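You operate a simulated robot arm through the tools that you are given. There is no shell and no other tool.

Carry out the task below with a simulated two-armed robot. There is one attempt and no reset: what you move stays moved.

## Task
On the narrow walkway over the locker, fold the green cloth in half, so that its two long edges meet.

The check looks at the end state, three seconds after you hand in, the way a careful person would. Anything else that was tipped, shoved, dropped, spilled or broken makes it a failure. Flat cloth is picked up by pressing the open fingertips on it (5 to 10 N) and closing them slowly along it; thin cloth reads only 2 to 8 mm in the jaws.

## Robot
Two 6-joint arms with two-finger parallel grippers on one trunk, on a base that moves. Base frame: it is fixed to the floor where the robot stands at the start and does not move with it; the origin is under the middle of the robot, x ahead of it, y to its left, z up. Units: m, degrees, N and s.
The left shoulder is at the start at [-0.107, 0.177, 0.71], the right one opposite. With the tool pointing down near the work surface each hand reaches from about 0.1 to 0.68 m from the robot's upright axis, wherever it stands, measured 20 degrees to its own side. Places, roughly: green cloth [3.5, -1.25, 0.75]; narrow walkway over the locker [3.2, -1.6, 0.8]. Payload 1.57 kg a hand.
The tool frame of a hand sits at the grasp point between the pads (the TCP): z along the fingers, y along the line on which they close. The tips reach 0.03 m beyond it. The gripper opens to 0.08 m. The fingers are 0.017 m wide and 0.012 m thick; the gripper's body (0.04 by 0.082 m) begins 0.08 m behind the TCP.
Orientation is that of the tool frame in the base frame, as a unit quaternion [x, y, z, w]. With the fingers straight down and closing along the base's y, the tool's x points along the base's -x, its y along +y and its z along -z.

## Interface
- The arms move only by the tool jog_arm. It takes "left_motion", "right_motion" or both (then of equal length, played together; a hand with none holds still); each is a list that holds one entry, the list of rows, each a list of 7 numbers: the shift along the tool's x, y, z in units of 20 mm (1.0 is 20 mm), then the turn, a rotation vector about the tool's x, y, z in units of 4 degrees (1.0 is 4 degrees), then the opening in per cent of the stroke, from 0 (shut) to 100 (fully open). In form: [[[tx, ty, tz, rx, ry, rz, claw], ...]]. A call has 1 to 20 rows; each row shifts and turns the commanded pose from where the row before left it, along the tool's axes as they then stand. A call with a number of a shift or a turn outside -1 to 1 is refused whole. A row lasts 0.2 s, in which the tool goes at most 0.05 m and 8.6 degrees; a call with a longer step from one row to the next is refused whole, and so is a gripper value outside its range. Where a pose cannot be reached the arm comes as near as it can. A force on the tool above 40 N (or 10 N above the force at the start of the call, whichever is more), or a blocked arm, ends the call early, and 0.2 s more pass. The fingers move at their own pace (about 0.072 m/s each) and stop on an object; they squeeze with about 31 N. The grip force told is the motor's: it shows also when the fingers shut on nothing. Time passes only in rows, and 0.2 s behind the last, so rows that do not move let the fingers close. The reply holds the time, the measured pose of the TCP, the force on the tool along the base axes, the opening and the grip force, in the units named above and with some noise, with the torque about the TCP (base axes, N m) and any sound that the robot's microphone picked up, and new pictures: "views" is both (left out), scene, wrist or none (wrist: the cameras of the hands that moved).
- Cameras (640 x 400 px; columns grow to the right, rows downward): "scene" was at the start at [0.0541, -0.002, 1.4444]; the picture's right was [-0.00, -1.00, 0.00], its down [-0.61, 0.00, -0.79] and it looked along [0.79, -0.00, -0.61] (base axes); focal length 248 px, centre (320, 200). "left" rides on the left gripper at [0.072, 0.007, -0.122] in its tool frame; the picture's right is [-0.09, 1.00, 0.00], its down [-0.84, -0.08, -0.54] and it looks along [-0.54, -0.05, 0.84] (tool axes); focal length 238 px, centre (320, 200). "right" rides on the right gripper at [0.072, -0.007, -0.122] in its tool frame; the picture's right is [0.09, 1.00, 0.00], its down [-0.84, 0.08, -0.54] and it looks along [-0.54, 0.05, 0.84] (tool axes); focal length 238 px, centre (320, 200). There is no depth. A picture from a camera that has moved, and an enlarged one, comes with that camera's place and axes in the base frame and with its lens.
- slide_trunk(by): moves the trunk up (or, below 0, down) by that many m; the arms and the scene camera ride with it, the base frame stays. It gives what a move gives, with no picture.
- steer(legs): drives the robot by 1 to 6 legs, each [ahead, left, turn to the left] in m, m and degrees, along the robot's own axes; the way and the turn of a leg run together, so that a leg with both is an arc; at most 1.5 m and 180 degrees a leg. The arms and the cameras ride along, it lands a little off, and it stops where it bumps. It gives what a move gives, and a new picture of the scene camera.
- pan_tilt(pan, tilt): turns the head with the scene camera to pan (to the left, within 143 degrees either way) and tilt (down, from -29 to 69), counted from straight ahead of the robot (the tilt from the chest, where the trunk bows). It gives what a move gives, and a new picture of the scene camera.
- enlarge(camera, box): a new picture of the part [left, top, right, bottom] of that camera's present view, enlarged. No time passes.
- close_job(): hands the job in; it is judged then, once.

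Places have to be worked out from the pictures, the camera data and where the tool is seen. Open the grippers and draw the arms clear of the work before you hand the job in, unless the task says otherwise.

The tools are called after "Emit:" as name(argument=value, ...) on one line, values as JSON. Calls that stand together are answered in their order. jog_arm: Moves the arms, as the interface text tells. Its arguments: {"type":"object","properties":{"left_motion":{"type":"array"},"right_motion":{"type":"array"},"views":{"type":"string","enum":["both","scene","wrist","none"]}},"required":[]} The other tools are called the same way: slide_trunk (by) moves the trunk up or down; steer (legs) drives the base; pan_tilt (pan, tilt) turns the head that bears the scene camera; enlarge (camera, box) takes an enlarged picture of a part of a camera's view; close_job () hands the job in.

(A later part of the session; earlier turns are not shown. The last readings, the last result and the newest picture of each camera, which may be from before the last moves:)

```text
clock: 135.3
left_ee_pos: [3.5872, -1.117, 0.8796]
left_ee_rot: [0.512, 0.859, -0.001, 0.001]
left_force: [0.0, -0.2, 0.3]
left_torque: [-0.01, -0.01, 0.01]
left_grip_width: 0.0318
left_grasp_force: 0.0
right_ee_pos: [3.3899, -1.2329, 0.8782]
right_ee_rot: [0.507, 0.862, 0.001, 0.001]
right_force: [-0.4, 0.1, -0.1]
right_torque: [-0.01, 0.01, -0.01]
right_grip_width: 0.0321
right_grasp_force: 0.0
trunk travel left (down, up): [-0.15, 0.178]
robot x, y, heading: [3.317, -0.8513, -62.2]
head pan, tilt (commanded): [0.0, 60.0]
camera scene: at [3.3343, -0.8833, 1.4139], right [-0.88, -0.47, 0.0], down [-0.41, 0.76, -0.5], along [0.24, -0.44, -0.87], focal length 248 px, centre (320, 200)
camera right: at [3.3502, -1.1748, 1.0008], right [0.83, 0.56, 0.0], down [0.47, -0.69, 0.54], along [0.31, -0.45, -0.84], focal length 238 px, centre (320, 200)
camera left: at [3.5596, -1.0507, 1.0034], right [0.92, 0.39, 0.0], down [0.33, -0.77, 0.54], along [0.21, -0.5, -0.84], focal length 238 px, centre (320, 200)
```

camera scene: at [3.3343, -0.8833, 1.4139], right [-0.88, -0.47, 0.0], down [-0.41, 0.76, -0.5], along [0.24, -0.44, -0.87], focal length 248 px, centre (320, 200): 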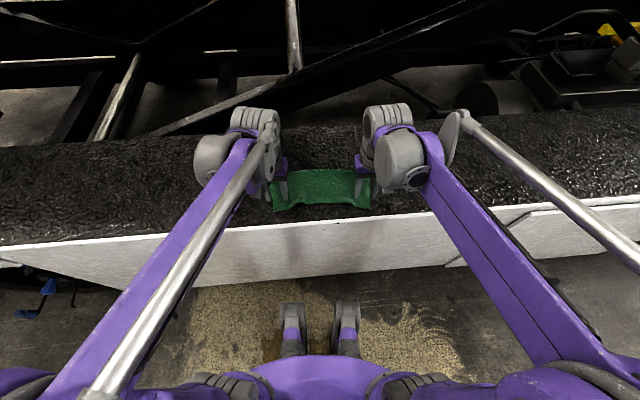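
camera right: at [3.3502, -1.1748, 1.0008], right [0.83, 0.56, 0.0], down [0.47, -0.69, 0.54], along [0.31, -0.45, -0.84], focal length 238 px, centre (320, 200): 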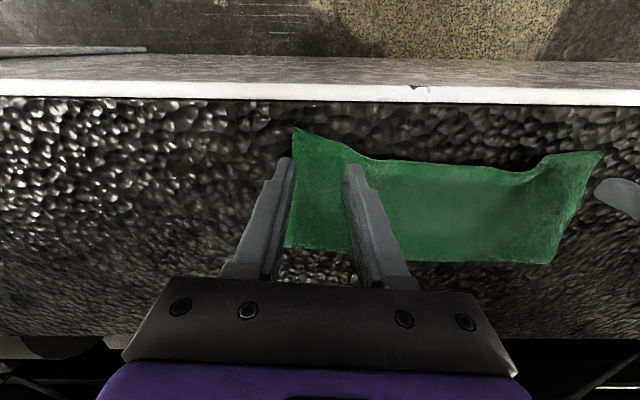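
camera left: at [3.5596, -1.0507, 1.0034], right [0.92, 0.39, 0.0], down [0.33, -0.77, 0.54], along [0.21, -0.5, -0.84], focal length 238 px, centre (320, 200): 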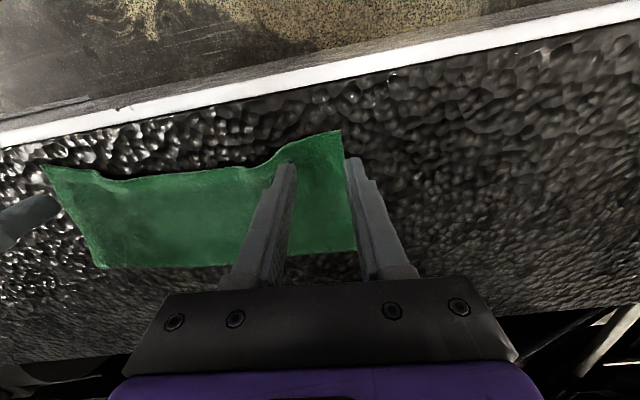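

The outer corners are only about 2 cm from each TCP, so I shift both hands inward and slightly forward to sit fully on the overhanging upper layer. I narrow the opening to 35% and lower to about 1 cm above the deck.

Emit:
jog_arm(left_motion=[[[-0.245, -0.235, 0.6, 0, 0, 0, 35], [-0.245, -0.235, 0.6, 0, 0, 0, 35], [0, 0, 0.53, 0, 0, 0, 35]]], right_motion=[[[-0.175, 0.2825, 0.6, 0, 0, 0, 35], [-0.175, 0.2825, 0.6, 0, 0, 0, 35], [0, 0, 0.46, 0, 0, 0, 35]]], views="wrist")

```text
clock: 136.1
left_ee_pos: [3.5845, -1.1293, 0.8463]
left_ee_rot: [0.512, 0.859, -0.001, 0.001]
left_force: [-0.2, 0.4, 0.3]
left_torque: [0.0, 0.02, -0.01]
left_grip_width: 0.0281
left_grasp_force: 0.0
right_ee_pos: [3.4034, -1.2332, 0.8479]
right_ee_rot: [0.507, 0.862, 0.002, 0.001]
right_force: [0.5, -0.1, -0.4]
right_torque: [-0.02, -0.01, 0.0]
right_grip_width: 0.0278
right_grasp_force: 0.1
trunk travel left (down, up): [-0.15, 0.178]
robot x, y, heading: [3.3185, -0.8521, -61.6]
head pan, tilt (commanded): [0.0, 60.0]
camera right: at [3.363, -1.1747, 0.9688], right [0.83, 0.56, 0.0], down [0.47, -0.69, 0.54], along [0.31, -0.45, -0.84], focal length 238 px, centre (320, 200)
camera left: at [3.5562, -1.0632, 0.9688], right [0.92, 0.39, 0.0], down [0.33, -0.77, 0.54], along [0.21, -0.5, -0.84], focal length 238 px, centre (320, 200)
```

right: 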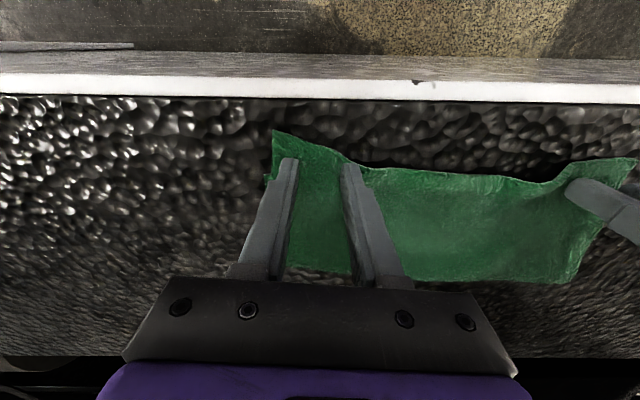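
left: 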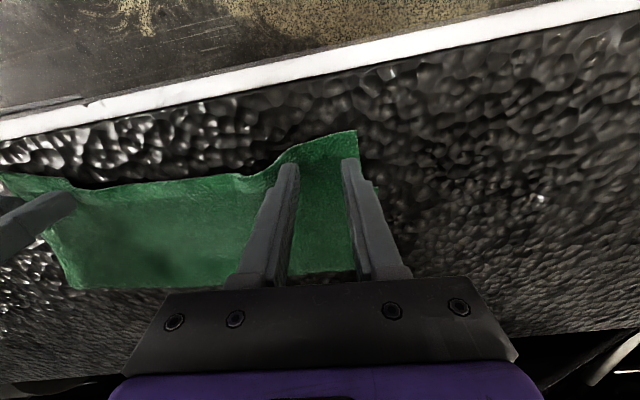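

Both finger pairs sit on the overhanging upper layer only, with the lower edge about 17 mm ahead of the right TCP. I step down to contact.

Emit:
jog_arm(left_motion=[[[0, 0, 0.1, 0, 0, 0, 35], [0, 0, 0.1, 0, 0, 0, 35], [0, 0, 0.1, 0, 0, 0, 35], [0, 0, 0.1, 0, 0, 0, 35], [0, 0, 0.1, 0, 0, 0, 35], [0, 0, 0.05, 0, 0, 0, 35], [0, 0, 0.03, 0, 0, 0, 35]]], right_motion=[[[0, 0, 0.1, 0, 0, 0, 35], [0, 0, 0.1, 0, 0, 0, 35], [0, 0, 0.1, 0, 0, 0, 35], [0, 0, 0.1, 0, 0, 0, 35], [0, 0, 0.1, 0, 0, 0, 35], [0, 0, 0.1, 0, 0, 0, 35], [0, 0, 0.04, 0, 0, 0, 35]]], views="none")

```text
clock: 137.7
left_ee_pos: [3.584, -1.1281, 0.8341]
left_ee_rot: [0.513, 0.858, -0.001, 0.001]
left_force: [1.7, -1.9, 2.5]
left_torque: [-0.02, -0.05, -0.02]
left_grip_width: 0.0282
left_grasp_force: 0.1
right_ee_pos: [3.4026, -1.2326, 0.835]
right_ee_rot: [0.506, 0.862, 0.001, 0.001]
right_force: [-0.5, -0.9, 2.7]
right_torque: [-0.02, -0.03, 0.03]
right_grip_width: 0.0283
right_grasp_force: 0.1
trunk travel left (down, up): [-0.15, 0.178]
robot x, y, heading: [3.3188, -0.8516, -61.6]
head pan, tilt (commanded): [0.0, 60.0]
```

Light contact on both (2.5 and 2.7 N). I press a little more and close slowly.

Emit:
jog_arm(left_motion=[[[0, 0, 0.04, 0, 0, 0, 35], [0, -0.08, 0, 0, 0, 0, 31], [0, -0.08, 0, 0, 0, 0, 27], [0, -0.08, 0, 0, 0, 0, 23], [0, -0.08, 0, 0, 0, 0, 19], [0, -0.08, 0, 0, 0, 0, 15], [0, -0.08, 0, 0, 0, 0, 11], [0, 0, 0, 0, 0, 0, 7], [0, 0, 0, 0, 0, 0, 3], [0, 0, 0, 0, 0, 0, 0], [0, 0, 0, 0, 0, 0, 0]]], right_motion=[[[0, 0, 0.04, 0, 0, 0, 35], [0, 0.08, 0, 0, 0, 0, 31], [0, 0.08, 0, 0, 0, 0, 27], [0, 0.08, 0, 0, 0, 0, 23], [0, 0.08, 0, 0, 0, 0, 19], [0, 0.08, 0, 0, 0, 0, 15], [0, 0.08, 0, 0, 0, 0, 11], [0, 0, 0, 0, 0, 0, 7], [0, 0, 0, 0, 0, 0, 3], [0, 0, 0, 0, 0, 0, 0], [0, 0, 0, 0, 0, 0, 0]]], views="wrist")

```text
clock: 140.1
left_ee_pos: [3.5756, -1.1323, 0.8334]
left_ee_rot: [0.513, 0.858, 0.0, 0.001]
left_force: [0.9, 0.9, 4.8]
left_torque: [0.02, -0.02, 0.01]
left_grip_width: 0.0041
left_grasp_force: 25.0
right_ee_pos: [3.4107, -1.2283, 0.835]
right_ee_rot: [0.507, 0.862, 0.001, 0.001]
right_force: [-1.9, -1.3, 2.5]
right_torque: [-0.05, 0.01, -0.01]
right_grip_width: 0.0038
right_grasp_force: 24.4
trunk travel left (down, up): [-0.15, 0.178]
robot x, y, heading: [3.3197, -0.8501, -61.8]
head pan, tilt (commanded): [0.0, 60.0]
camera right: at [3.3706, -1.17, 0.9552], right [0.83, 0.56, 0.0], down [0.47, -0.69, 0.54], along [0.31, -0.45, -0.84], focal length 238 px, centre (320, 200)
camera left: at [3.5471, -1.0666, 0.9563], right [0.92, 0.39, 0.0], down [0.33, -0.77, 0.54], along [0.21, -0.5, -0.84], focal length 238 px, centre (320, 200)
```

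right: 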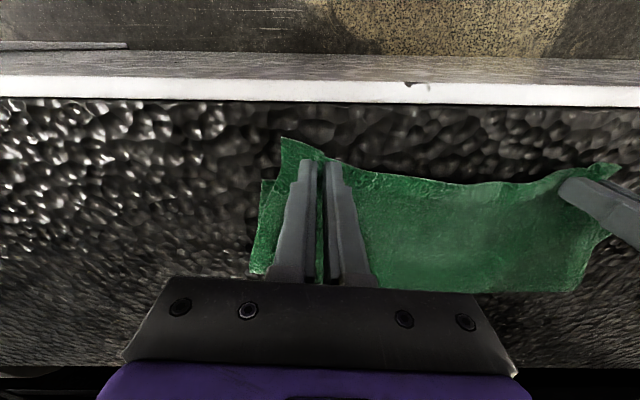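
left: 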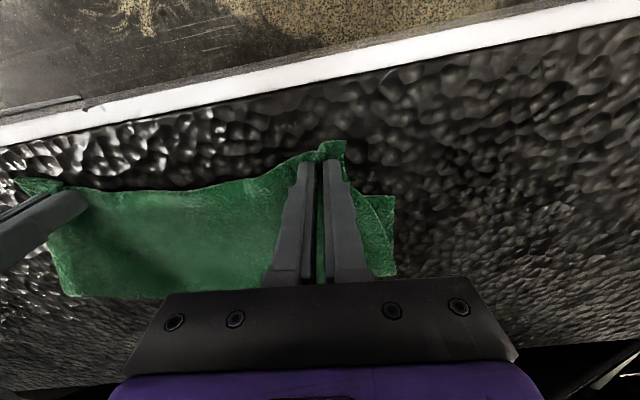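

Both overhanging corners are held (4.1 and 3.8 mm), and the lower corners show at (0.398, 0.147) and (0.391, -0.14). I lift the upper half back until it hangs above where the fold line should be (fwd ≈ 0.505).

Emit:
jog_arm(left_motion=[[[-0.1175, 0, -0.62, 0, 0, 0, 0], [-0.3445, 0, -0.6095, 0, 0, 0, 0], [-0.5485, 0, -0.588, 0, 0, 0, 0], [-0.7145, 0, -0.5575, 0, 0, 0, 0], [-0.832, 0, -0.5165, 0, 0, 0, 0], [-0.893, 0, -0.4675, 0, 0, 0, 0], [-0.893, 0, -0.4095, 0, 0, 0, 0], [-0.832, 0, -0.345, 0, 0, 0, 0], [-0.7145, 0, -0.275, 0, 0, 0, 0], [-0.5485, 0, -0.1995, 0, 0, 0, 0], [-0.3445, 0, -0.1215, 0, 0, 0, 0], [-0.1175, 0, -0.0405, 0, 0, 0, 0]]], right_motion=[[[-0.1087, 0, -0.62, 0, 0, 0, 0], [-0.3187, 0, -0.6095, 0, 0, 0, 0], [-0.5074, 0, -0.588, 0, 0, 0, 0], [-0.6609, 0, -0.5575, 0, 0, 0, 0], [-0.7696, 0, -0.5165, 0, 0, 0, 0], [-0.826, 0, -0.4675, 0, 0, 0, 0], [-0.826, 0, -0.4095, 0, 0, 0, 0], [-0.7696, 0, -0.345, 0, 0, 0, 0], [-0.6609, 0, -0.275, 0, 0, 0, 0], [-0.5074, 0, -0.1995, 0, 0, 0, 0], [-0.3187, 0, -0.1215, 0, 0, 0, 0], [-0.1087, 0, -0.0405, 0, 0, 0, 0]]], views="both")

Emit:
enlarge(camera="scene", box=[248, 120, 392, 210])

```text
clock: 142.7
left_ee_pos: [3.6403, -1.2528, 0.9284]
left_ee_rot: [0.512, 0.859, -0.001, 0.002]
left_force: [-0.6, -0.9, 0.5]
left_torque: [0.02, 0.01, -0.02]
left_grip_width: 0.0038
left_grasp_force: 24.7
right_ee_pos: [3.4723, -1.3402, 0.929]
right_ee_rot: [0.507, 0.862, 0.001, 0.001]
right_force: [-0.6, 0.2, -0.4]
right_torque: [-0.03, 0.01, -0.03]
right_grip_width: 0.0037
right_grasp_force: 24.8
trunk travel left (down, up): [-0.15, 0.178]
robot x, y, heading: [3.3157, -0.8523, -61.7]
head pan, tilt (commanded): [0.0, 60.0]
camera scene: at [3.3337, -0.8823, 1.4139], right [-0.88, -0.47, 0.0], down [-0.41, 0.76, -0.5], along [0.24, -0.44, -0.87], focal length 248 px, centre (320, 200)
camera right: at [3.4325, -1.2819, 1.0498], right [0.83, 0.56, 0.0], down [0.47, -0.69, 0.54], along [0.31, -0.45, -0.84], focal length 238 px, centre (320, 200)
camera left: at [3.6124, -1.1883, 1.0519], right [0.92, 0.39, 0.0], down [0.33, -0.77, 0.54], along [0.21, -0.5, -0.84], focal length 238 px, centre (320, 200)
```

scene: 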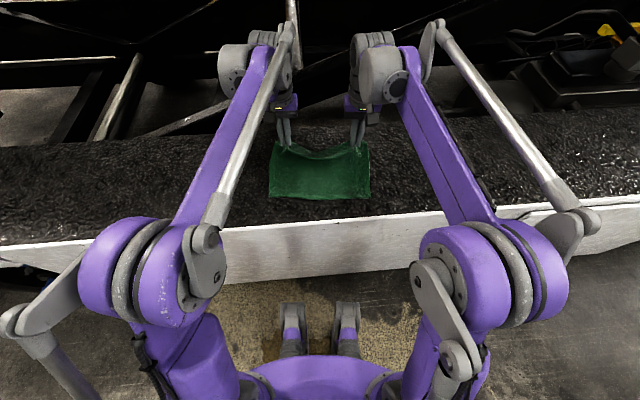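
right: 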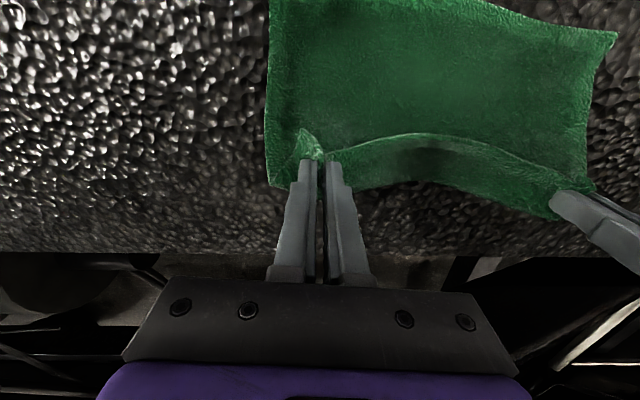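
left: 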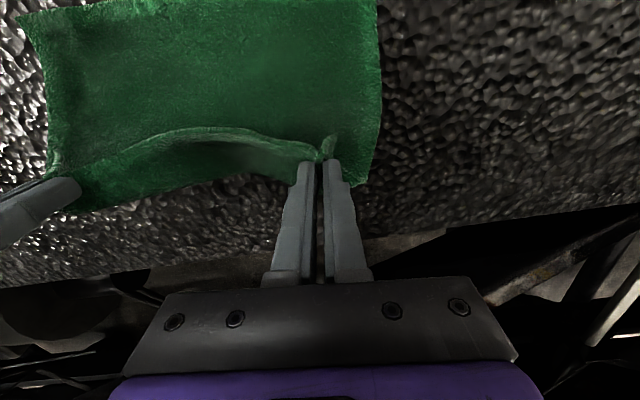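

```text
4.44 times, centred on (320, 165) of scene
camera zoom: at [3.3337, -0.8823, 1.4139], right [-0.88, -0.47, 0.0], down [-0.41, 0.76, -0.5], along [0.24, -0.44, -0.87], focal length 1101 px, centre (320, 356)
```

zoom: 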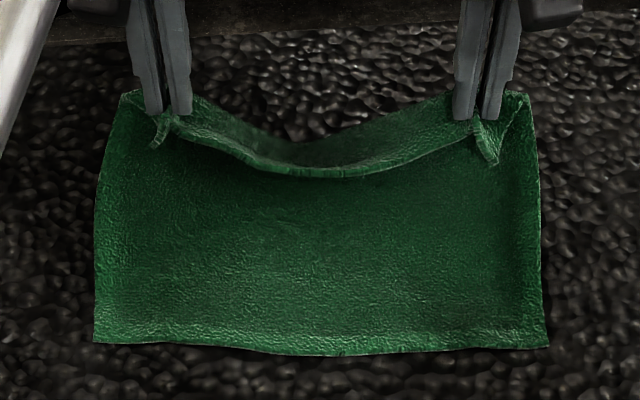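

The upper half hangs above the fold line and the lower half lies flat. The hem sags between the hands, so I spread the hands 6 mm each and lay the hem down onto the near edge.

Emit:
jog_arm(left_motion=[[[0.661, 0.075, 0.037, 0, 0, 0, 0], [0.65, 0.075, 0.111, 0, 0, 0, 0], [0.627, 0.075, 0.183, 0, 0, 0, 0], [0.594, 0.075, 0.252, 0, 0, 0, 0], [0.551, 0, 0.316, 0, 0, 0, 0], [0.498, 0, 0.375, 0, 0, 0, 0], [0.437, 0, 0.428, 0, 0, 0, 0], [0.368, 0, 0.473, 0, 0, 0, 0], [0.293, 0, 0.51, 0, 0, 0, 0], [0.213, 0, 0.539, 0, 0, 0, 0]]], right_motion=[[[0.698, -0.075, 0.037, 0, 0, 0, 0], [0.686, -0.075, 0.111, 0, 0, 0, 0], [0.663, -0.075, 0.183, 0, 0, 0, 0], [0.628, -0.075, 0.252, 0, 0, 0, 0], [0.582, 0, 0.316, 0, 0, 0, 0], [0.526, 0, 0.375, 0, 0, 0, 0], [0.461, 0, 0.428, 0, 0, 0, 0], [0.389, 0, 0.473, 0, 0, 0, 0], [0.309, 0, 0.51, 0, 0, 0, 0], [0.225, 0, 0.539, 0, 0, 0, 0]]], views="both")

Emit:
enlarge(camera="scene", box=[248, 120, 392, 210])

```text
clock: 144.9
left_ee_pos: [3.6, -1.1667, 0.8638]
left_ee_rot: [0.512, 0.859, 0.0, 0.0]
left_force: [0.7, -0.9, -0.1]
left_torque: [-0.03, -0.02, 0.05]
left_grip_width: 0.0038
left_grasp_force: 24.8
right_ee_pos: [3.4178, -1.2517, 0.8639]
right_ee_rot: [0.507, 0.862, 0.002, 0.001]
right_force: [0.1, -0.1, 0.3]
right_torque: [0.04, 0.02, -0.03]
right_grip_width: 0.004
right_grasp_force: 25.1
trunk travel left (down, up): [-0.15, 0.178]
robot x, y, heading: [3.3154, -0.8487, -61.8]
head pan, tilt (commanded): [0.0, 60.0]
camera scene: at [3.3337, -0.8823, 1.4139], right [-0.88, -0.47, 0.0], down [-0.41, 0.76, -0.5], along [0.24, -0.44, -0.87], focal length 248 px, centre (320, 200)
camera right: at [3.3774, -1.194, 0.9851], right [0.83, 0.56, 0.0], down [0.47, -0.69, 0.54], along [0.31, -0.45, -0.84], focal length 238 px, centre (320, 200)
camera left: at [3.5714, -1.0998, 0.9865], right [0.92, 0.39, 0.0], down [0.33, -0.77, 0.54], along [0.21, -0.5, -0.84], focal length 238 px, centre (320, 200)
```

scene: 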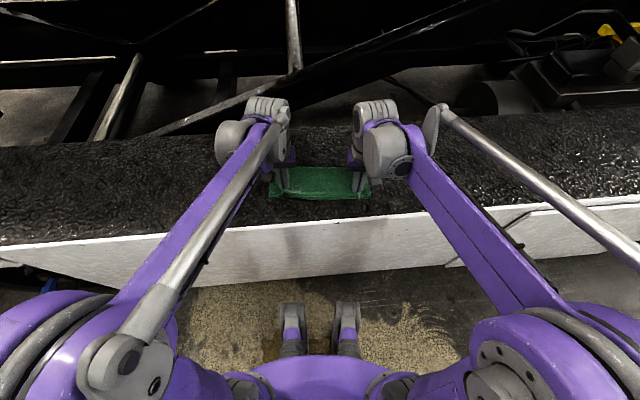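
right: 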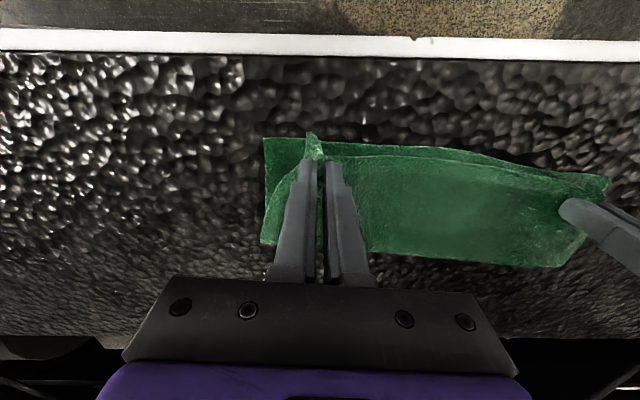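
left: 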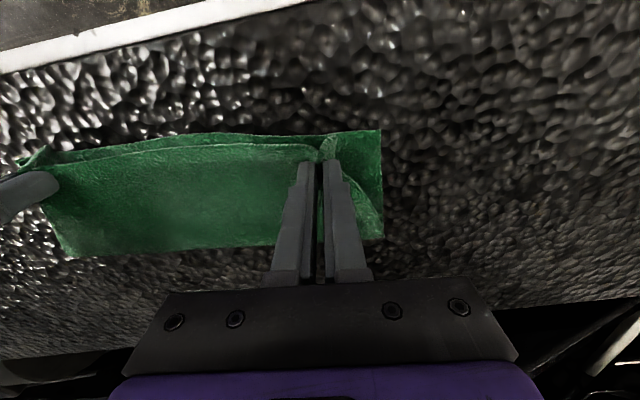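

```text
4.44 times, centred on (320, 165) of scene
camera zoom: at [3.3337, -0.8823, 1.4139], right [-0.88, -0.47, 0.0], down [-0.41, 0.76, -0.5], along [0.24, -0.44, -0.87], focal length 1101 px, centre (320, 356)
```

zoom: 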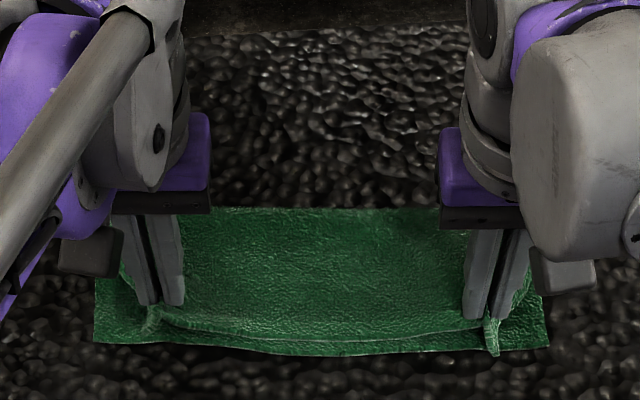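

The hem now hovers about 3 cm up and within about 5 mm of the lower edge. I lower it the rest of the way with a small pull-back (5 mm left, 3 mm right).

Emit:
jog_arm(left_motion=[[[0.09, 0, 0.38, 0, 0, 0, 0], [0.09, 0, 0.38, 0, 0, 0, 0], [0.09, 0, 0.38, 0, 0, 0, 0], [0, 0, 0.1, 0, 0, 0, 0], [0, 0, 0.1, 0, 0, 0, 0]]], right_motion=[[[0.05, 0, 0.38, 0, 0, 0, 0], [0.05, 0, 0.38, 0, 0, 0, 0], [0.05, 0, 0.38, 0, 0, 0, 0], [0, 0, 0.1, 0, 0, 0, 0], [0, 0, 0.1, 0, 0, 0, 0]]], views="wrist")

Emit:
enlarge(camera="scene", box=[248, 120, 392, 210])

```text
clock: 146.1
left_ee_pos: [3.5971, -1.1602, 0.8387]
left_ee_rot: [0.513, 0.858, -0.001, 0.002]
left_force: [2.2, 2.8, 4.0]
left_torque: [0.04, -0.04, 0.01]
left_grip_width: 0.0039
left_grasp_force: 24.8
right_ee_pos: [3.4167, -1.2494, 0.8386]
right_ee_rot: [0.507, 0.862, 0.0, 0.0]
right_force: [-5.2, 3.0, 11.7]
right_torque: [0.04, 0.15, -0.03]
right_grip_width: 0.0039
right_grasp_force: 25.0
trunk travel left (down, up): [-0.15, 0.178]
robot x, y, heading: [3.3154, -0.8513, -61.9]
head pan, tilt (commanded): [0.0, 60.0]
camera right: at [3.3757, -1.1906, 0.9594], right [0.83, 0.56, 0.0], down [0.47, -0.69, 0.54], along [0.31, -0.45, -0.84], focal length 238 px, centre (320, 200)
camera left: at [3.5687, -1.094, 0.961], right [0.92, 0.39, 0.0], down [0.33, -0.77, 0.54], along [0.21, -0.5, -0.84], focal length 238 px, centre (320, 200)
```

right: 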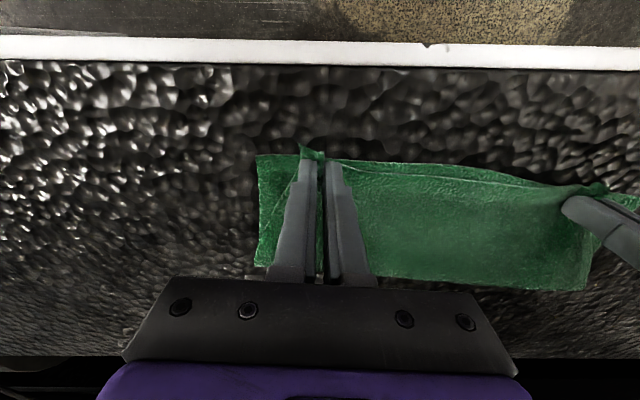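
left: 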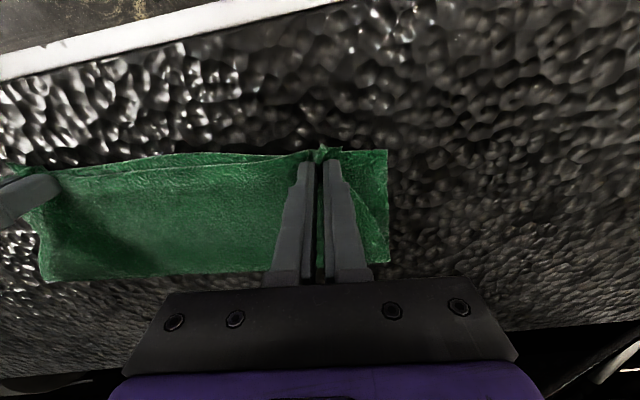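

```text
4.44 times, centred on (320, 165) of scene
camera zoom: at [3.3331, -0.8807, 1.414], right [-0.88, -0.47, 0.0], down [-0.41, 0.76, -0.5], along [0.24, -0.44, -0.87], focal length 1101 px, centre (320, 356)
```

zoom: 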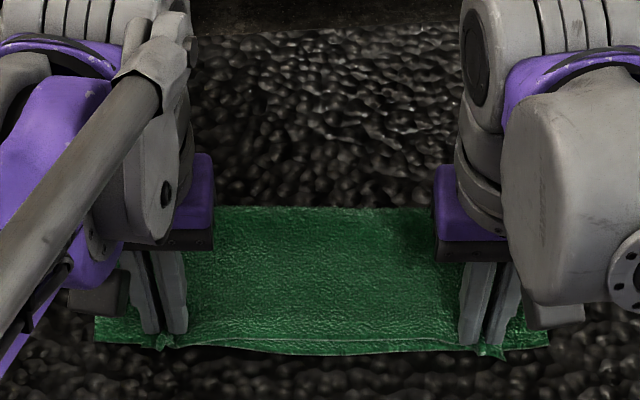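

The hem sits on the lower edge to within a few mm; only the corners are still gathered inward. I ease the right pressure slightly and open with the outer fingers moving outward to spread the corners.

Emit:
jog_arm(left_motion=[[[0, 0, 0, 0, 0, 0, 0], [0, 0.08, 0, 0, 0, 0, 6], [0, 0.08, 0, 0, 0, 0, 10], [0, 0.08, 0, 0, 0, 0, 14], [0, 0.08, 0, 0, 0, 0, 18], [0, 0.08, 0, 0, 0, 0, 22], [0, 0.08, 0, 0, 0, 0, 26], [0, 0.08, 0, 0, 0, 0, 30], [0, 0.08, 0, 0, 0, 0, 34], [0, 0.08, 0, 0, 0, 0, 38]]], right_motion=[[[0, 0, -0.02, 0, 0, 0, 0], [0, -0.08, 0, 0, 0, 0, 6], [0, -0.08, 0, 0, 0, 0, 10], [0, -0.08, 0, 0, 0, 0, 14], [0, -0.08, 0, 0, 0, 0, 18], [0, -0.08, 0, 0, 0, 0, 22], [0, -0.08, 0, 0, 0, 0, 26], [0, -0.08, 0, 0, 0, 0, 30], [0, -0.08, 0, 0, 0, 0, 34], [0, -0.08, 0, 0, 0, 0, 38]]], views="wrist")

Emit:
enlarge(camera="scene", box=[248, 120, 392, 210])

```text
clock: 148.3
left_ee_pos: [3.6096, -1.1542, 0.8372]
left_ee_rot: [0.512, 0.859, -0.001, 0.001]
left_force: [-0.8, -0.8, 2.9]
left_torque: [-0.05, 0.05, 0.02]
left_grip_width: 0.0309
left_grasp_force: 0.1
right_ee_pos: [3.403, -1.256, 0.8366]
right_ee_rot: [0.507, 0.862, 0.001, 0.001]
right_force: [0.5, 0.3, 2.4]
right_torque: [0.05, -0.05, 0.05]
right_grip_width: 0.0306
right_grasp_force: 0.1
trunk travel left (down, up): [-0.15, 0.178]
robot x, y, heading: [3.3176, -0.8505, -61.7]
head pan, tilt (commanded): [0.0, 60.0]
camera right: at [3.3636, -1.1988, 0.9585], right [0.83, 0.56, 0.0], down [0.47, -0.69, 0.54], along [0.31, -0.45, -0.84], focal length 238 px, centre (320, 200)
camera left: at [3.582, -1.0877, 0.9599], right [0.92, 0.39, 0.0], down [0.33, -0.77, 0.54], along [0.21, -0.5, -0.84], focal length 238 px, centre (320, 200)
```

right: 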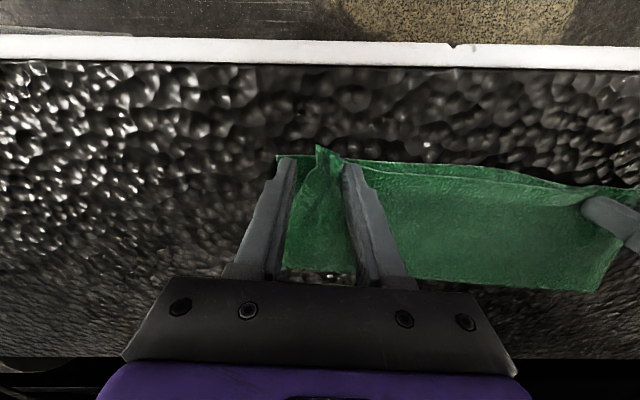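
left: 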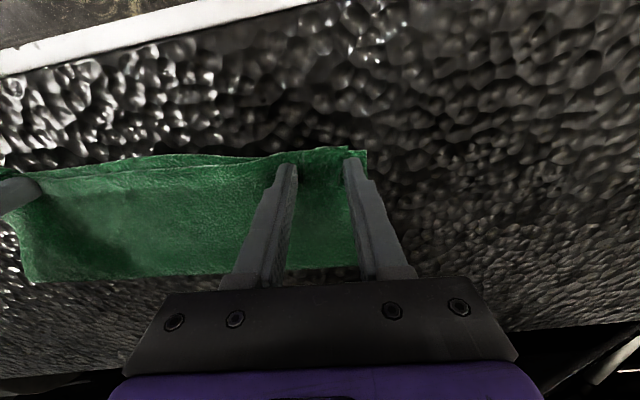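

```text
4.44 times, centred on (320, 165) of scene
camera zoom: at [3.3336, -0.8821, 1.4139], right [-0.88, -0.47, 0.0], down [-0.41, 0.76, -0.5], along [0.24, -0.44, -0.87], focal length 1101 px, centre (320, 356)
```

zoom: 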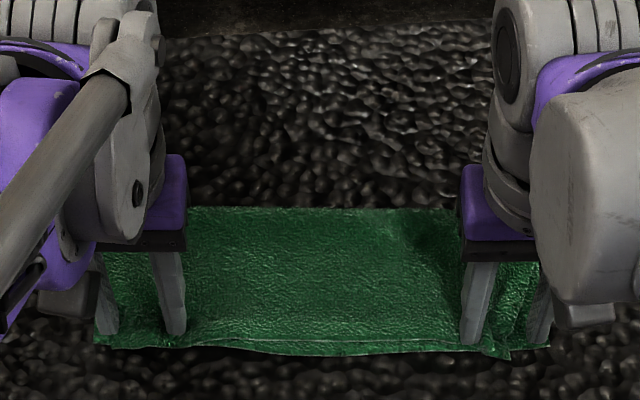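

The left corner looks spread, while the right still has a small ridge. I lift both hands straight up and back for a clear look.

Emit:
jog_arm(left_motion=[[[0, 0, -0.4, 0, 0, 0, 38], [0, 0, -0.8, 0, 0, 0, 38], [0, 0, -1, 0, 0, 0, 38], [0, 0, -1, 0, 0, 0, 38], [0.5, 0.8, -0.5, 0, 0, 0, 38], [0.5, 0.9, 0, 0, 0, 0, 38], [0.5, 0.9, 0, 0, 0, 0, 38], [0.5, 0.9, 0, 0, 0, 0, 38], [0.5, 0.9, 0, 0, 0, 0, 38]]], right_motion=[[[0, 0, -0.4, 0, 0, 0, 38], [0, 0, -0.8, 0, 0, 0, 38], [0, 0, -1, 0, 0, 0, 38], [0, 0, -1, 0, 0, 0, 38], [0.5, -0.8, -0.5, 0, 0, 0, 38], [0.5, -0.9, 0, 0, 0, 0, 38], [0.5, -0.9, 0, 0, 0, 0, 38], [0.5, -0.9, 0, 0, 0, 0, 38], [0.5, -0.9, 0, 0, 0, 0, 38]]], views="scene")

Emit:
enlarge(camera="scene", box=[256, 150, 384, 230])

```text
clock: 150.3
left_ee_pos: [3.6651, -1.0665, 0.9112]
left_ee_rot: [0.512, 0.859, -0.001, 0.0]
left_force: [0.2, 0.0, 0.9]
left_torque: [0.0, -0.03, -0.03]
left_grip_width: 0.0302
left_grasp_force: 0.0
right_ee_pos: [3.3009, -1.2552, 0.9132]
right_ee_rot: [0.506, 0.863, 0.001, 0.001]
right_force: [-0.5, -0.7, -0.1]
right_torque: [0.01, -0.02, 0.02]
right_grip_width: 0.0301
right_grasp_force: 0.2
trunk travel left (down, up): [-0.15, 0.178]
robot x, y, heading: [3.3183, -0.855, -61.6]
head pan, tilt (commanded): [0.0, 60.0]
camera scene: at [3.3335, -0.8818, 1.4139], right [-0.88, -0.47, 0.0], down [-0.41, 0.76, -0.5], along [0.24, -0.44, -0.87], focal length 248 px, centre (320, 200)
```

scene: 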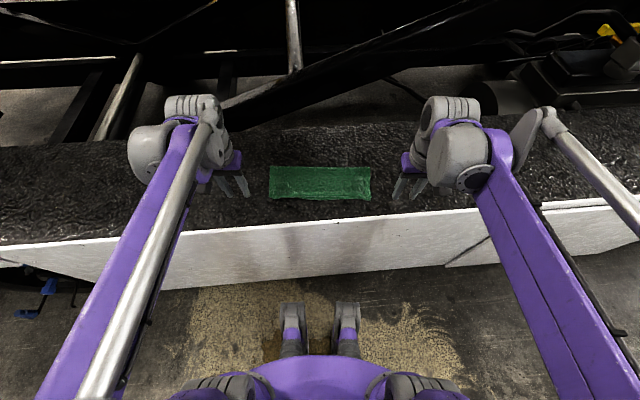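

```text
5.00 times, centred on (320, 190) of scene
camera zoom: at [3.3335, -0.8818, 1.4139], right [-0.88, -0.47, 0.0], down [-0.41, 0.76, -0.5], along [0.24, -0.44, -0.87], focal length 1239 px, centre (320, 250)
```

zoom: 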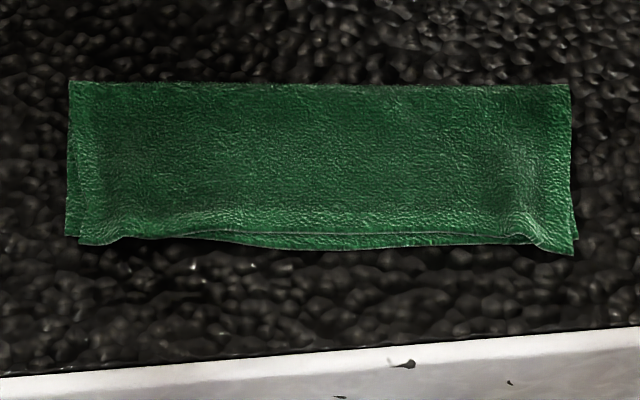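

The fold now looks very good: the upper hem lies within about 1 cm of the lower edge everywhere. For a precise check I swing the right hand's camera over the middle, staying high.

Emit:
jog_arm(right_motion=[[[0, 0.5, -0.8, 0, 0, 0, 38], [0, 1, -0.8, 0, 0, 0, 38], [0, 1, -0.6, 0, 0, 0, 38], [0, 1, 0, 0, 0, 0, 38], [0, 1, 0, 0, 0, 0, 38], [0, 1, 0, 0, 0, 0, 38], [0, 1, 0, 0, 0, 0, 38], [0, 1, 0, 0, 0, 0, 38], [0, 1, 0, 0, 0, 0, 38], [0, 1, 0, 0, 0, 0, 38]]], views="wrist")

Emit:
enlarge(camera="right", box=[140, 40, 460, 240])

```text
clock: 152.5
left_ee_pos: [3.6646, -1.0677, 0.9105]
left_ee_rot: [0.513, 0.859, -0.001, 0.002]
left_force: [-0.3, -0.2, -0.7]
left_torque: [0.0, -0.02, 0.0]
left_grip_width: 0.0304
left_grasp_force: 0.1
right_ee_pos: [3.4693, -1.1641, 0.9563]
right_ee_rot: [0.507, 0.862, 0.001, 0.002]
right_force: [-0.2, -0.3, -0.7]
right_torque: [-0.02, 0.03, 0.0]
right_grip_width: 0.0306
right_grasp_force: 0.1
trunk travel left (down, up): [-0.15, 0.178]
robot x, y, heading: [3.3195, -0.8524, -61.5]
head pan, tilt (commanded): [0.0, 60.0]
camera right: at [3.4281, -1.1055, 1.0779], right [0.83, 0.56, 0.0], down [0.47, -0.69, 0.54], along [0.31, -0.45, -0.84], focal length 238 px, centre (320, 200)
```

right: 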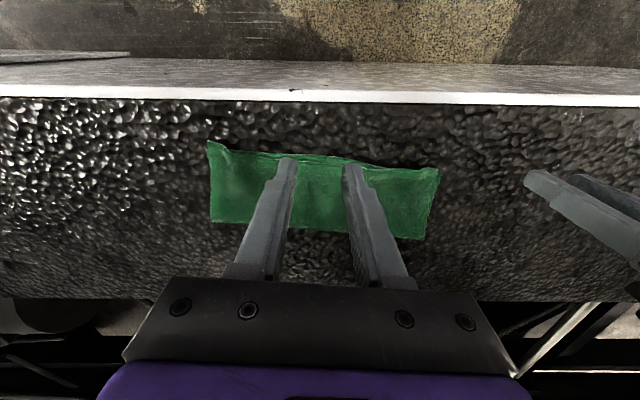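

```text
2.00 times, centred on (300, 140) of right
camera zoom: at [3.4281, -1.1055, 1.0779], right [0.83, 0.56, 0.0], down [0.47, -0.69, 0.54], along [0.31, -0.45, -0.84], focal length 477 px, centre (360, 320)
```

zoom: 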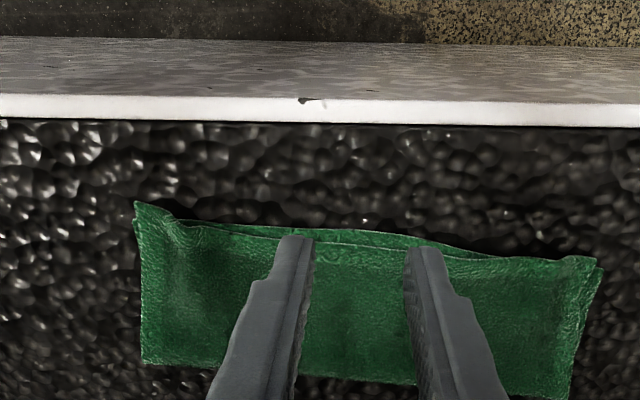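

The middle shows about 8 mm of the lower edge, and the right corner overshoots about 12 mm. I tidy up: press the right hand lightly at the middle of the hem with spread fingers and draw the upper layer 7 mm towards me.

Emit:
jog_arm(right_motion=[[[-0.75, 0.15, 0.6, 0, 0, 0, 70], [-0.75, 0.15, 0.9, 0, 0, 0, 70], [-0.75, 0.15, 0.9, 0, 0, 0, 70], [-0.75, 0, 0.9, 0, 0, 0, 70], [0, 0, 0.9, 0, 0, 0, 70], [0, 0, 0.9, 0, 0, 0, 70], [0, 0, 0.3, 0, 0, 0, 70]]], views="wrist")

```text
clock: 154.1
left_ee_pos: [3.6644, -1.0673, 0.9116]
left_ee_rot: [0.513, 0.858, -0.001, 0.001]
left_force: [-0.5, 0.0, 0.0]
left_torque: [-0.01, 0.02, -0.03]
left_grip_width: 0.0304
left_grasp_force: 0.0
right_ee_pos: [3.5038, -1.2115, 0.8479]
right_ee_rot: [0.506, 0.862, 0.001, 0.0]
right_force: [-0.2, -0.9, -0.7]
right_torque: [-0.03, -0.02, 0.03]
right_grip_width: 0.056
right_grasp_force: 0.0
trunk travel left (down, up): [-0.15, 0.178]
robot x, y, heading: [3.3157, -0.8548, -61.8]
head pan, tilt (commanded): [0.0, 60.0]
camera right: at [3.4646, -1.1533, 0.9685], right [0.83, 0.56, 0.0], down [0.47, -0.69, 0.54], along [0.31, -0.45, -0.84], focal length 238 px, centre (320, 200)
```

right: 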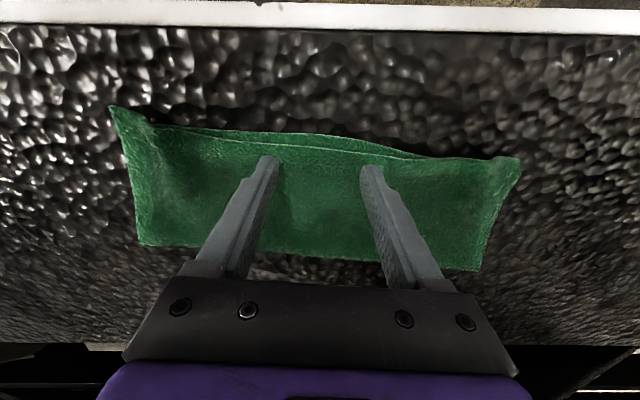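

The hem gap in the middle is about 7 mm. I step down to a light touch.

Emit:
jog_arm(right_motion=[[[0, 0, 0.1, 0, 0, 0, 70], [0, 0, 0.1, 0, 0, 0, 70], [0, 0, 0.1, 0, 0, 0, 70], [0, 0, 0.1, 0, 0, 0, 70], [0, 0, 0.1, 0, 0, 0, 70]]], views="none")

```text
clock: 155.3
left_ee_pos: [3.6646, -1.068, 0.9105]
left_ee_rot: [0.513, 0.859, -0.001, 0.001]
left_force: [1.2, 0.0, -0.1]
left_torque: [-0.04, 0.01, -0.01]
left_grip_width: 0.0303
left_grasp_force: 0.1
right_ee_pos: [3.5056, -1.2114, 0.8373]
right_ee_rot: [0.508, 0.861, 0.001, 0.001]
right_force: [0.9, 0.2, 2.5]
right_torque: [-0.01, 0.0, -0.02]
right_grip_width: 0.0562
right_grasp_force: 0.1
trunk travel left (down, up): [-0.15, 0.178]
robot x, y, heading: [3.3142, -0.8493, -61.6]
head pan, tilt (commanded): [0.0, 60.0]
```

A light touch of 2.5 N. I draw 7 mm towards me with a touch more pressure, then lift and look.

Emit:
jog_arm(right_motion=[[[0, 0, 0.02, 0, 0, 0, 70], [0.1, 0, 0, 0, 0, 0, 70], [0.1, 0, 0, 0, 0, 0, 70], [0.1, 0, 0, 0, 0, 0, 70], [0.05, 0, 0, 0, 0, 0, 70], [0, 0, -0.2, 0, 0, 0, 70], [0, 0, -0.4, 0, 0, 0, 70]]], views="wrist")

Emit:
enlarge(camera="right", box=[80, 80, 560, 300])

```text
clock: 156.9
left_ee_pos: [3.6646, -1.0679, 0.9111]
left_ee_rot: [0.513, 0.858, 0.0, 0.001]
left_force: [0.5, -0.2, 0.1]
left_torque: [0.02, -0.01, 0.0]
left_grip_width: 0.0305
left_grasp_force: 0.0
right_ee_pos: [3.5026, -1.2062, 0.8493]
right_ee_rot: [0.507, 0.862, 0.001, 0.001]
right_force: [0.8, 0.4, -0.1]
right_torque: [0.03, 0.02, -0.01]
right_grip_width: 0.0562
right_grasp_force: 0.1
trunk travel left (down, up): [-0.15, 0.178]
robot x, y, heading: [3.3136, -0.8492, -61.9]
head pan, tilt (commanded): [0.0, 60.0]
camera right: at [3.4623, -1.1471, 0.9712], right [0.83, 0.56, 0.0], down [0.47, -0.69, 0.54], along [0.31, -0.45, -0.84], focal length 238 px, centre (320, 200)
```

right: 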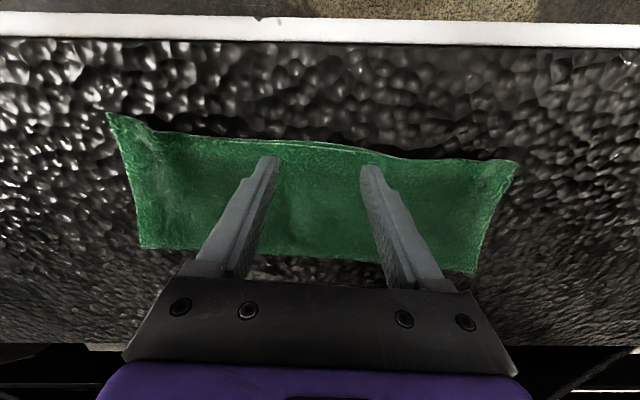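

```text
1.33 times, centred on (320, 190) of right
camera zoom: at [3.4623, -1.1471, 0.9712], right [0.83, 0.56, 0.0], down [0.47, -0.69, 0.54], along [0.31, -0.45, -0.84], focal length 318 px, centre (320, 213)
```

zoom: 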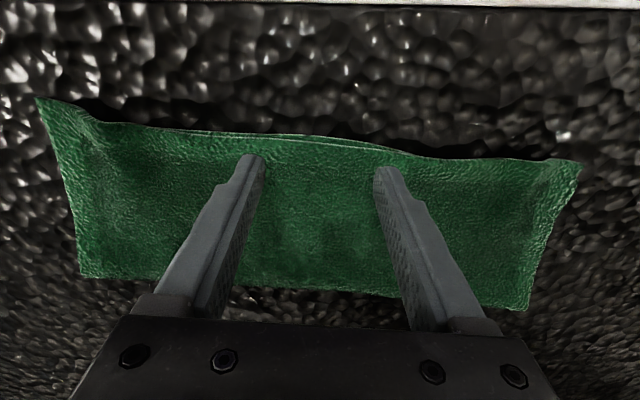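

The middle edges now coincide. Only the right corner pokes out by about 1 cm, so I lift, move the right hand over that corner with nearly closed fingers and come down close.

Emit:
jog_arm(right_motion=[[[0, 0, -0.8, 0, 0, 0, 40], [0, -0.5, -0.8, 0, 0, 0, 20], [0.1, -1, 0, 0, 0, 0, 10], [0.1, -1, 0, 0, 0, 0, 10], [0.1, -1, 0, 0, 0, 0, 10], [0.1, -1, 0, 0, 0, 0, 10], [0, -1, 0, 0, 0, 0, 10], [0, -0.4, 0.8, 0, 0, 0, 10], [0, 0, 0.8, 0, 0, 0, 10]]], views="both")

Emit:
enlarge(camera="scene", box=[256, 150, 384, 230])

```text
clock: 158.9
left_ee_pos: [3.6644, -1.0677, 0.9119]
left_ee_rot: [0.513, 0.858, -0.001, 0.0]
left_force: [-0.4, 0.6, 0.3]
left_torque: [0.0, 0.01, 0.0]
left_grip_width: 0.0303
left_grasp_force: 0.0
right_ee_pos: [3.3942, -1.2553, 0.8498]
right_ee_rot: [0.506, 0.862, 0.001, 0.0]
right_force: [-0.3, -0.4, -0.5]
right_torque: [-0.01, 0.0, 0.0]
right_grip_width: 0.008
right_grasp_force: 0.1
trunk travel left (down, up): [-0.15, 0.178]
robot x, y, heading: [3.3145, -0.8486, -61.5]
head pan, tilt (commanded): [0.0, 60.0]
camera scene: at [3.3338, -0.8824, 1.4139], right [-0.88, -0.47, 0.0], down [-0.41, 0.76, -0.5], along [0.24, -0.44, -0.87], focal length 248 px, centre (320, 200)
camera right: at [3.3545, -1.1974, 0.971], right [0.83, 0.56, 0.0], down [0.47, -0.69, 0.54], along [0.31, -0.45, -0.84], focal length 238 px, centre (320, 200)
```

scene: 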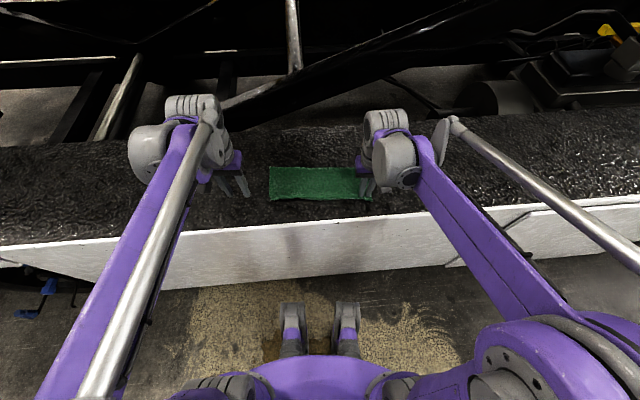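
right: 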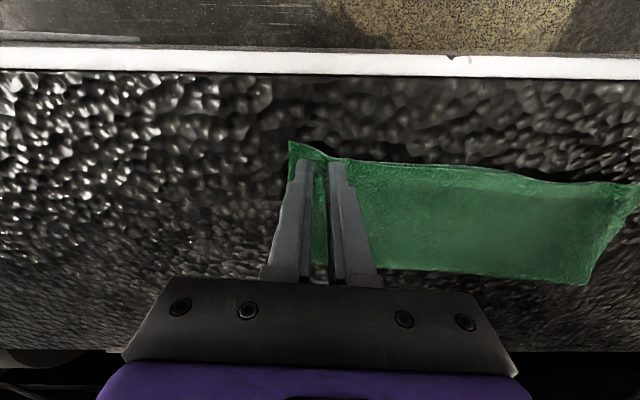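

```text
5.00 times, centred on (320, 190) of scene
camera zoom: at [3.3338, -0.8824, 1.4139], right [-0.88, -0.47, 0.0], down [-0.41, 0.76, -0.5], along [0.24, -0.44, -0.87], focal length 1239 px, centre (320, 250)
```

zoom: 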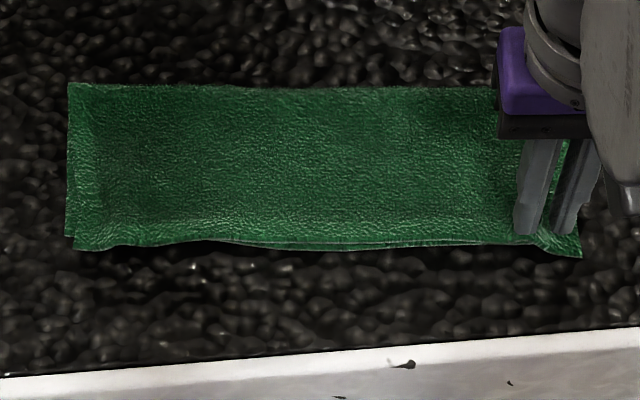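

The corner tip sticks out just beside the fingers. I step down to light contact there.

Emit:
jog_arm(right_motion=[[[0, 0, 0.1, 0, 0, 0, 10], [0, 0, 0.1, 0, 0, 0, 10], [0, 0, 0.1, 0, 0, 0, 10], [0, 0, 0.1, 0, 0, 0, 10], [0, 0, 0.1, 0, 0, 0, 10], [0, 0, 0.1, 0, 0, 0, 10]]], views="none")

```text
clock: 160.3
left_ee_pos: [3.6639, -1.068, 0.9105]
left_ee_rot: [0.513, 0.858, 0.0, 0.0]
left_force: [0.0, -0.6, 0.3]
left_torque: [-0.01, 0.04, 0.03]
left_grip_width: 0.0303
left_grasp_force: 0.0
right_ee_pos: [3.3967, -1.2558, 0.8367]
right_ee_rot: [0.507, 0.862, 0.001, 0.001]
right_force: [-0.3, -0.2, 2.1]
right_torque: [0.0, 0.04, 0.0]
right_grip_width: 0.0079
right_grasp_force: 0.0
trunk travel left (down, up): [-0.15, 0.178]
robot x, y, heading: [3.3152, -0.8496, -61.8]
head pan, tilt (commanded): [0.0, 60.0]
```

In contact at 2 N. I push the corner 9 mm away from me and slightly outward, then lift and look.

Emit:
jog_arm(right_motion=[[[0, 0, 0.03, 0, 0, 0, 10], [-0.12, -0.03, 0, 0, 0, 0, 10], [-0.12, -0.03, 0, 0, 0, 0, 10], [-0.12, -0.03, 0, 0, 0, 0, 10], [-0.1, -0.03, 0, 0, 0, 0, 10], [0, 0, -0.2, 0, 0, 0, 10], [0, 0, -0.4, 0, 0, 0, 10]]], views="both")

Emit:
enlarge(camera="scene", box=[256, 150, 384, 230])

```text
clock: 161.9
left_ee_pos: [3.6643, -1.0679, 0.9117]
left_ee_rot: [0.513, 0.858, 0.0, 0.0]
left_force: [0.4, 0.6, -0.2]
left_torque: [0.03, -0.02, -0.02]
left_grip_width: 0.0306
left_grasp_force: 0.0
right_ee_pos: [3.3981, -1.2656, 0.8491]
right_ee_rot: [0.507, 0.862, 0.001, 0.0]
right_force: [0.3, 0.8, -0.4]
right_torque: [0.01, 0.01, 0.02]
right_grip_width: 0.0081
right_grasp_force: 0.0
trunk travel left (down, up): [-0.15, 0.178]
robot x, y, heading: [3.3163, -0.8536, -61.7]
head pan, tilt (commanded): [0.0, 60.0]
camera scene: at [3.3337, -0.8821, 1.4139], right [-0.88, -0.47, 0.0], down [-0.41, 0.76, -0.5], along [0.24, -0.44, -0.87], focal length 248 px, centre (320, 200)
camera right: at [3.3574, -1.2066, 0.9704], right [0.83, 0.56, 0.0], down [0.47, -0.69, 0.54], along [0.31, -0.45, -0.84], focal length 238 px, centre (320, 200)
```

scene: 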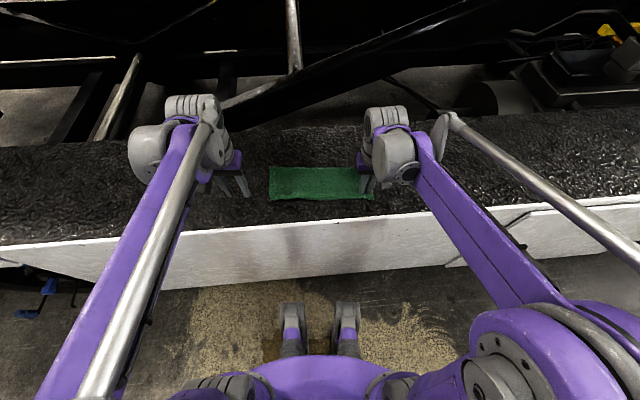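
right: 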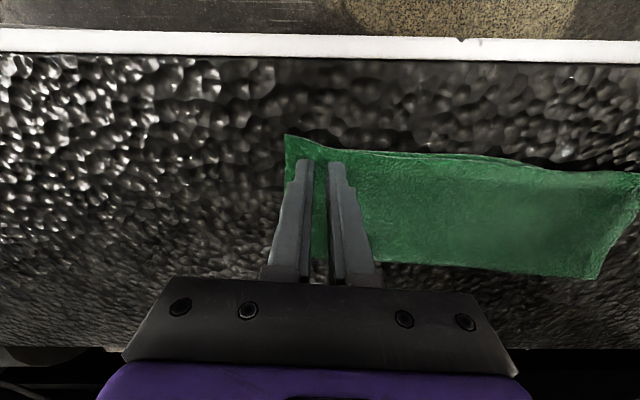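

```text
5.00 times, centred on (320, 190) of scene
camera zoom: at [3.3337, -0.8821, 1.4139], right [-0.88, -0.47, 0.0], down [-0.41, 0.76, -0.5], along [0.24, -0.44, -0.87], focal length 1239 px, centre (320, 250)
```

zoom: 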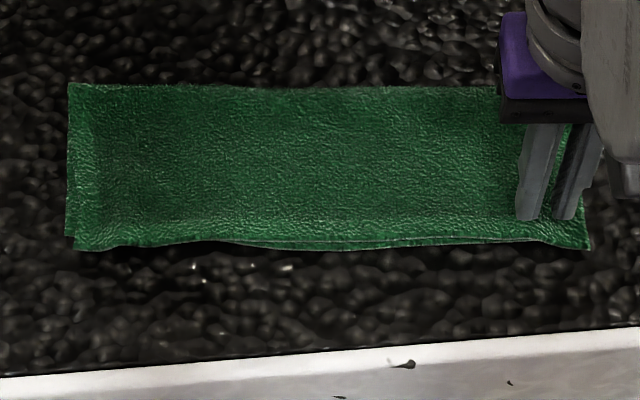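

The corner has moved in and now sits about flush. I lift both hands clear and back for a final look.

Emit:
jog_arm(left_motion=[[[0, 0, -0.5, 0, 0, 0, 40], [0.5, 0.3, -0.7, 0, 0, 0, 40], [0.8, 0.3, -0.7, 0, 0, 0, 40], [0.8, 0, -0.5, 0, 0, 0, 40], [0.8, 0, 0, 0, 0, 0, 40], [0.5, 0, 0, 0, 0, 0, 40]]], right_motion=[[[0, 0, -0.8, 0, 0, 0, 20], [0, 0, -1, 0, 0, 0, 40], [0.3, -0.6, -1, 0, 0, 0, 40], [0.8, -0.9, -1, 0, 0, 0, 40], [0.9, -0.9, -1, 0, 0, 0, 40], [0.9, -0.9, -0.5, 0, 0, 0, 40]]], views="scene")

Emit:
enlarge(camera="scene", box=[256, 150, 384, 230])

```text
clock: 163.3
left_ee_pos: [3.6425, -1.0016, 0.9583]
left_ee_rot: [0.513, 0.858, -0.001, 0.0]
left_force: [0.6, 0.7, -0.6]
left_torque: [-0.02, -0.02, 0.0]
left_grip_width: 0.0319
left_grasp_force: 0.0
right_ee_pos: [3.3096, -1.2467, 0.9569]
right_ee_rot: [0.507, 0.862, 0.002, 0.001]
right_force: [0.7, -0.4, -0.3]
right_torque: [-0.02, 0.0, -0.02]
right_grip_width: 0.0318
right_grasp_force: 0.2
trunk travel left (down, up): [-0.15, 0.178]
robot x, y, heading: [3.3203, -0.8488, -61.7]
head pan, tilt (commanded): [0.0, 60.0]
camera scene: at [3.3332, -0.8817, 1.4139], right [-0.88, -0.47, 0.0], down [-0.41, 0.76, -0.5], along [0.24, -0.44, -0.87], focal length 248 px, centre (320, 200)
```

scene: 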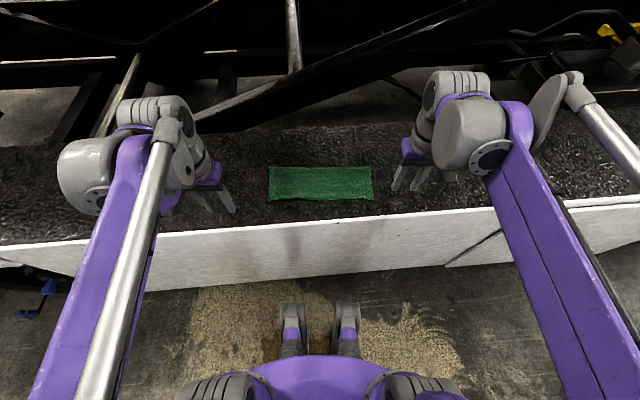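

```text
5.00 times, centred on (320, 190) of scene
camera zoom: at [3.3332, -0.8817, 1.4139], right [-0.88, -0.47, 0.0], down [-0.41, 0.76, -0.5], along [0.24, -0.44, -0.87], focal length 1239 px, centre (320, 250)
```

zoom: 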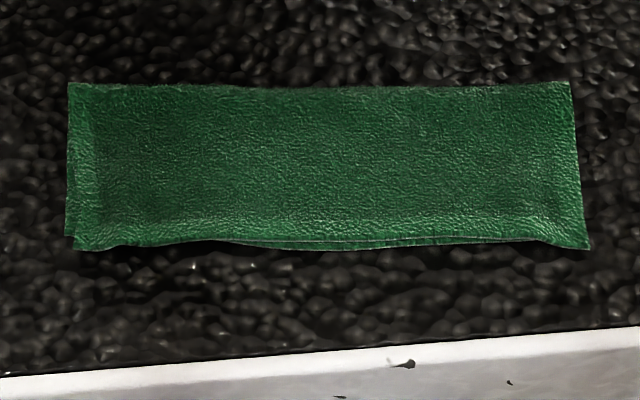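

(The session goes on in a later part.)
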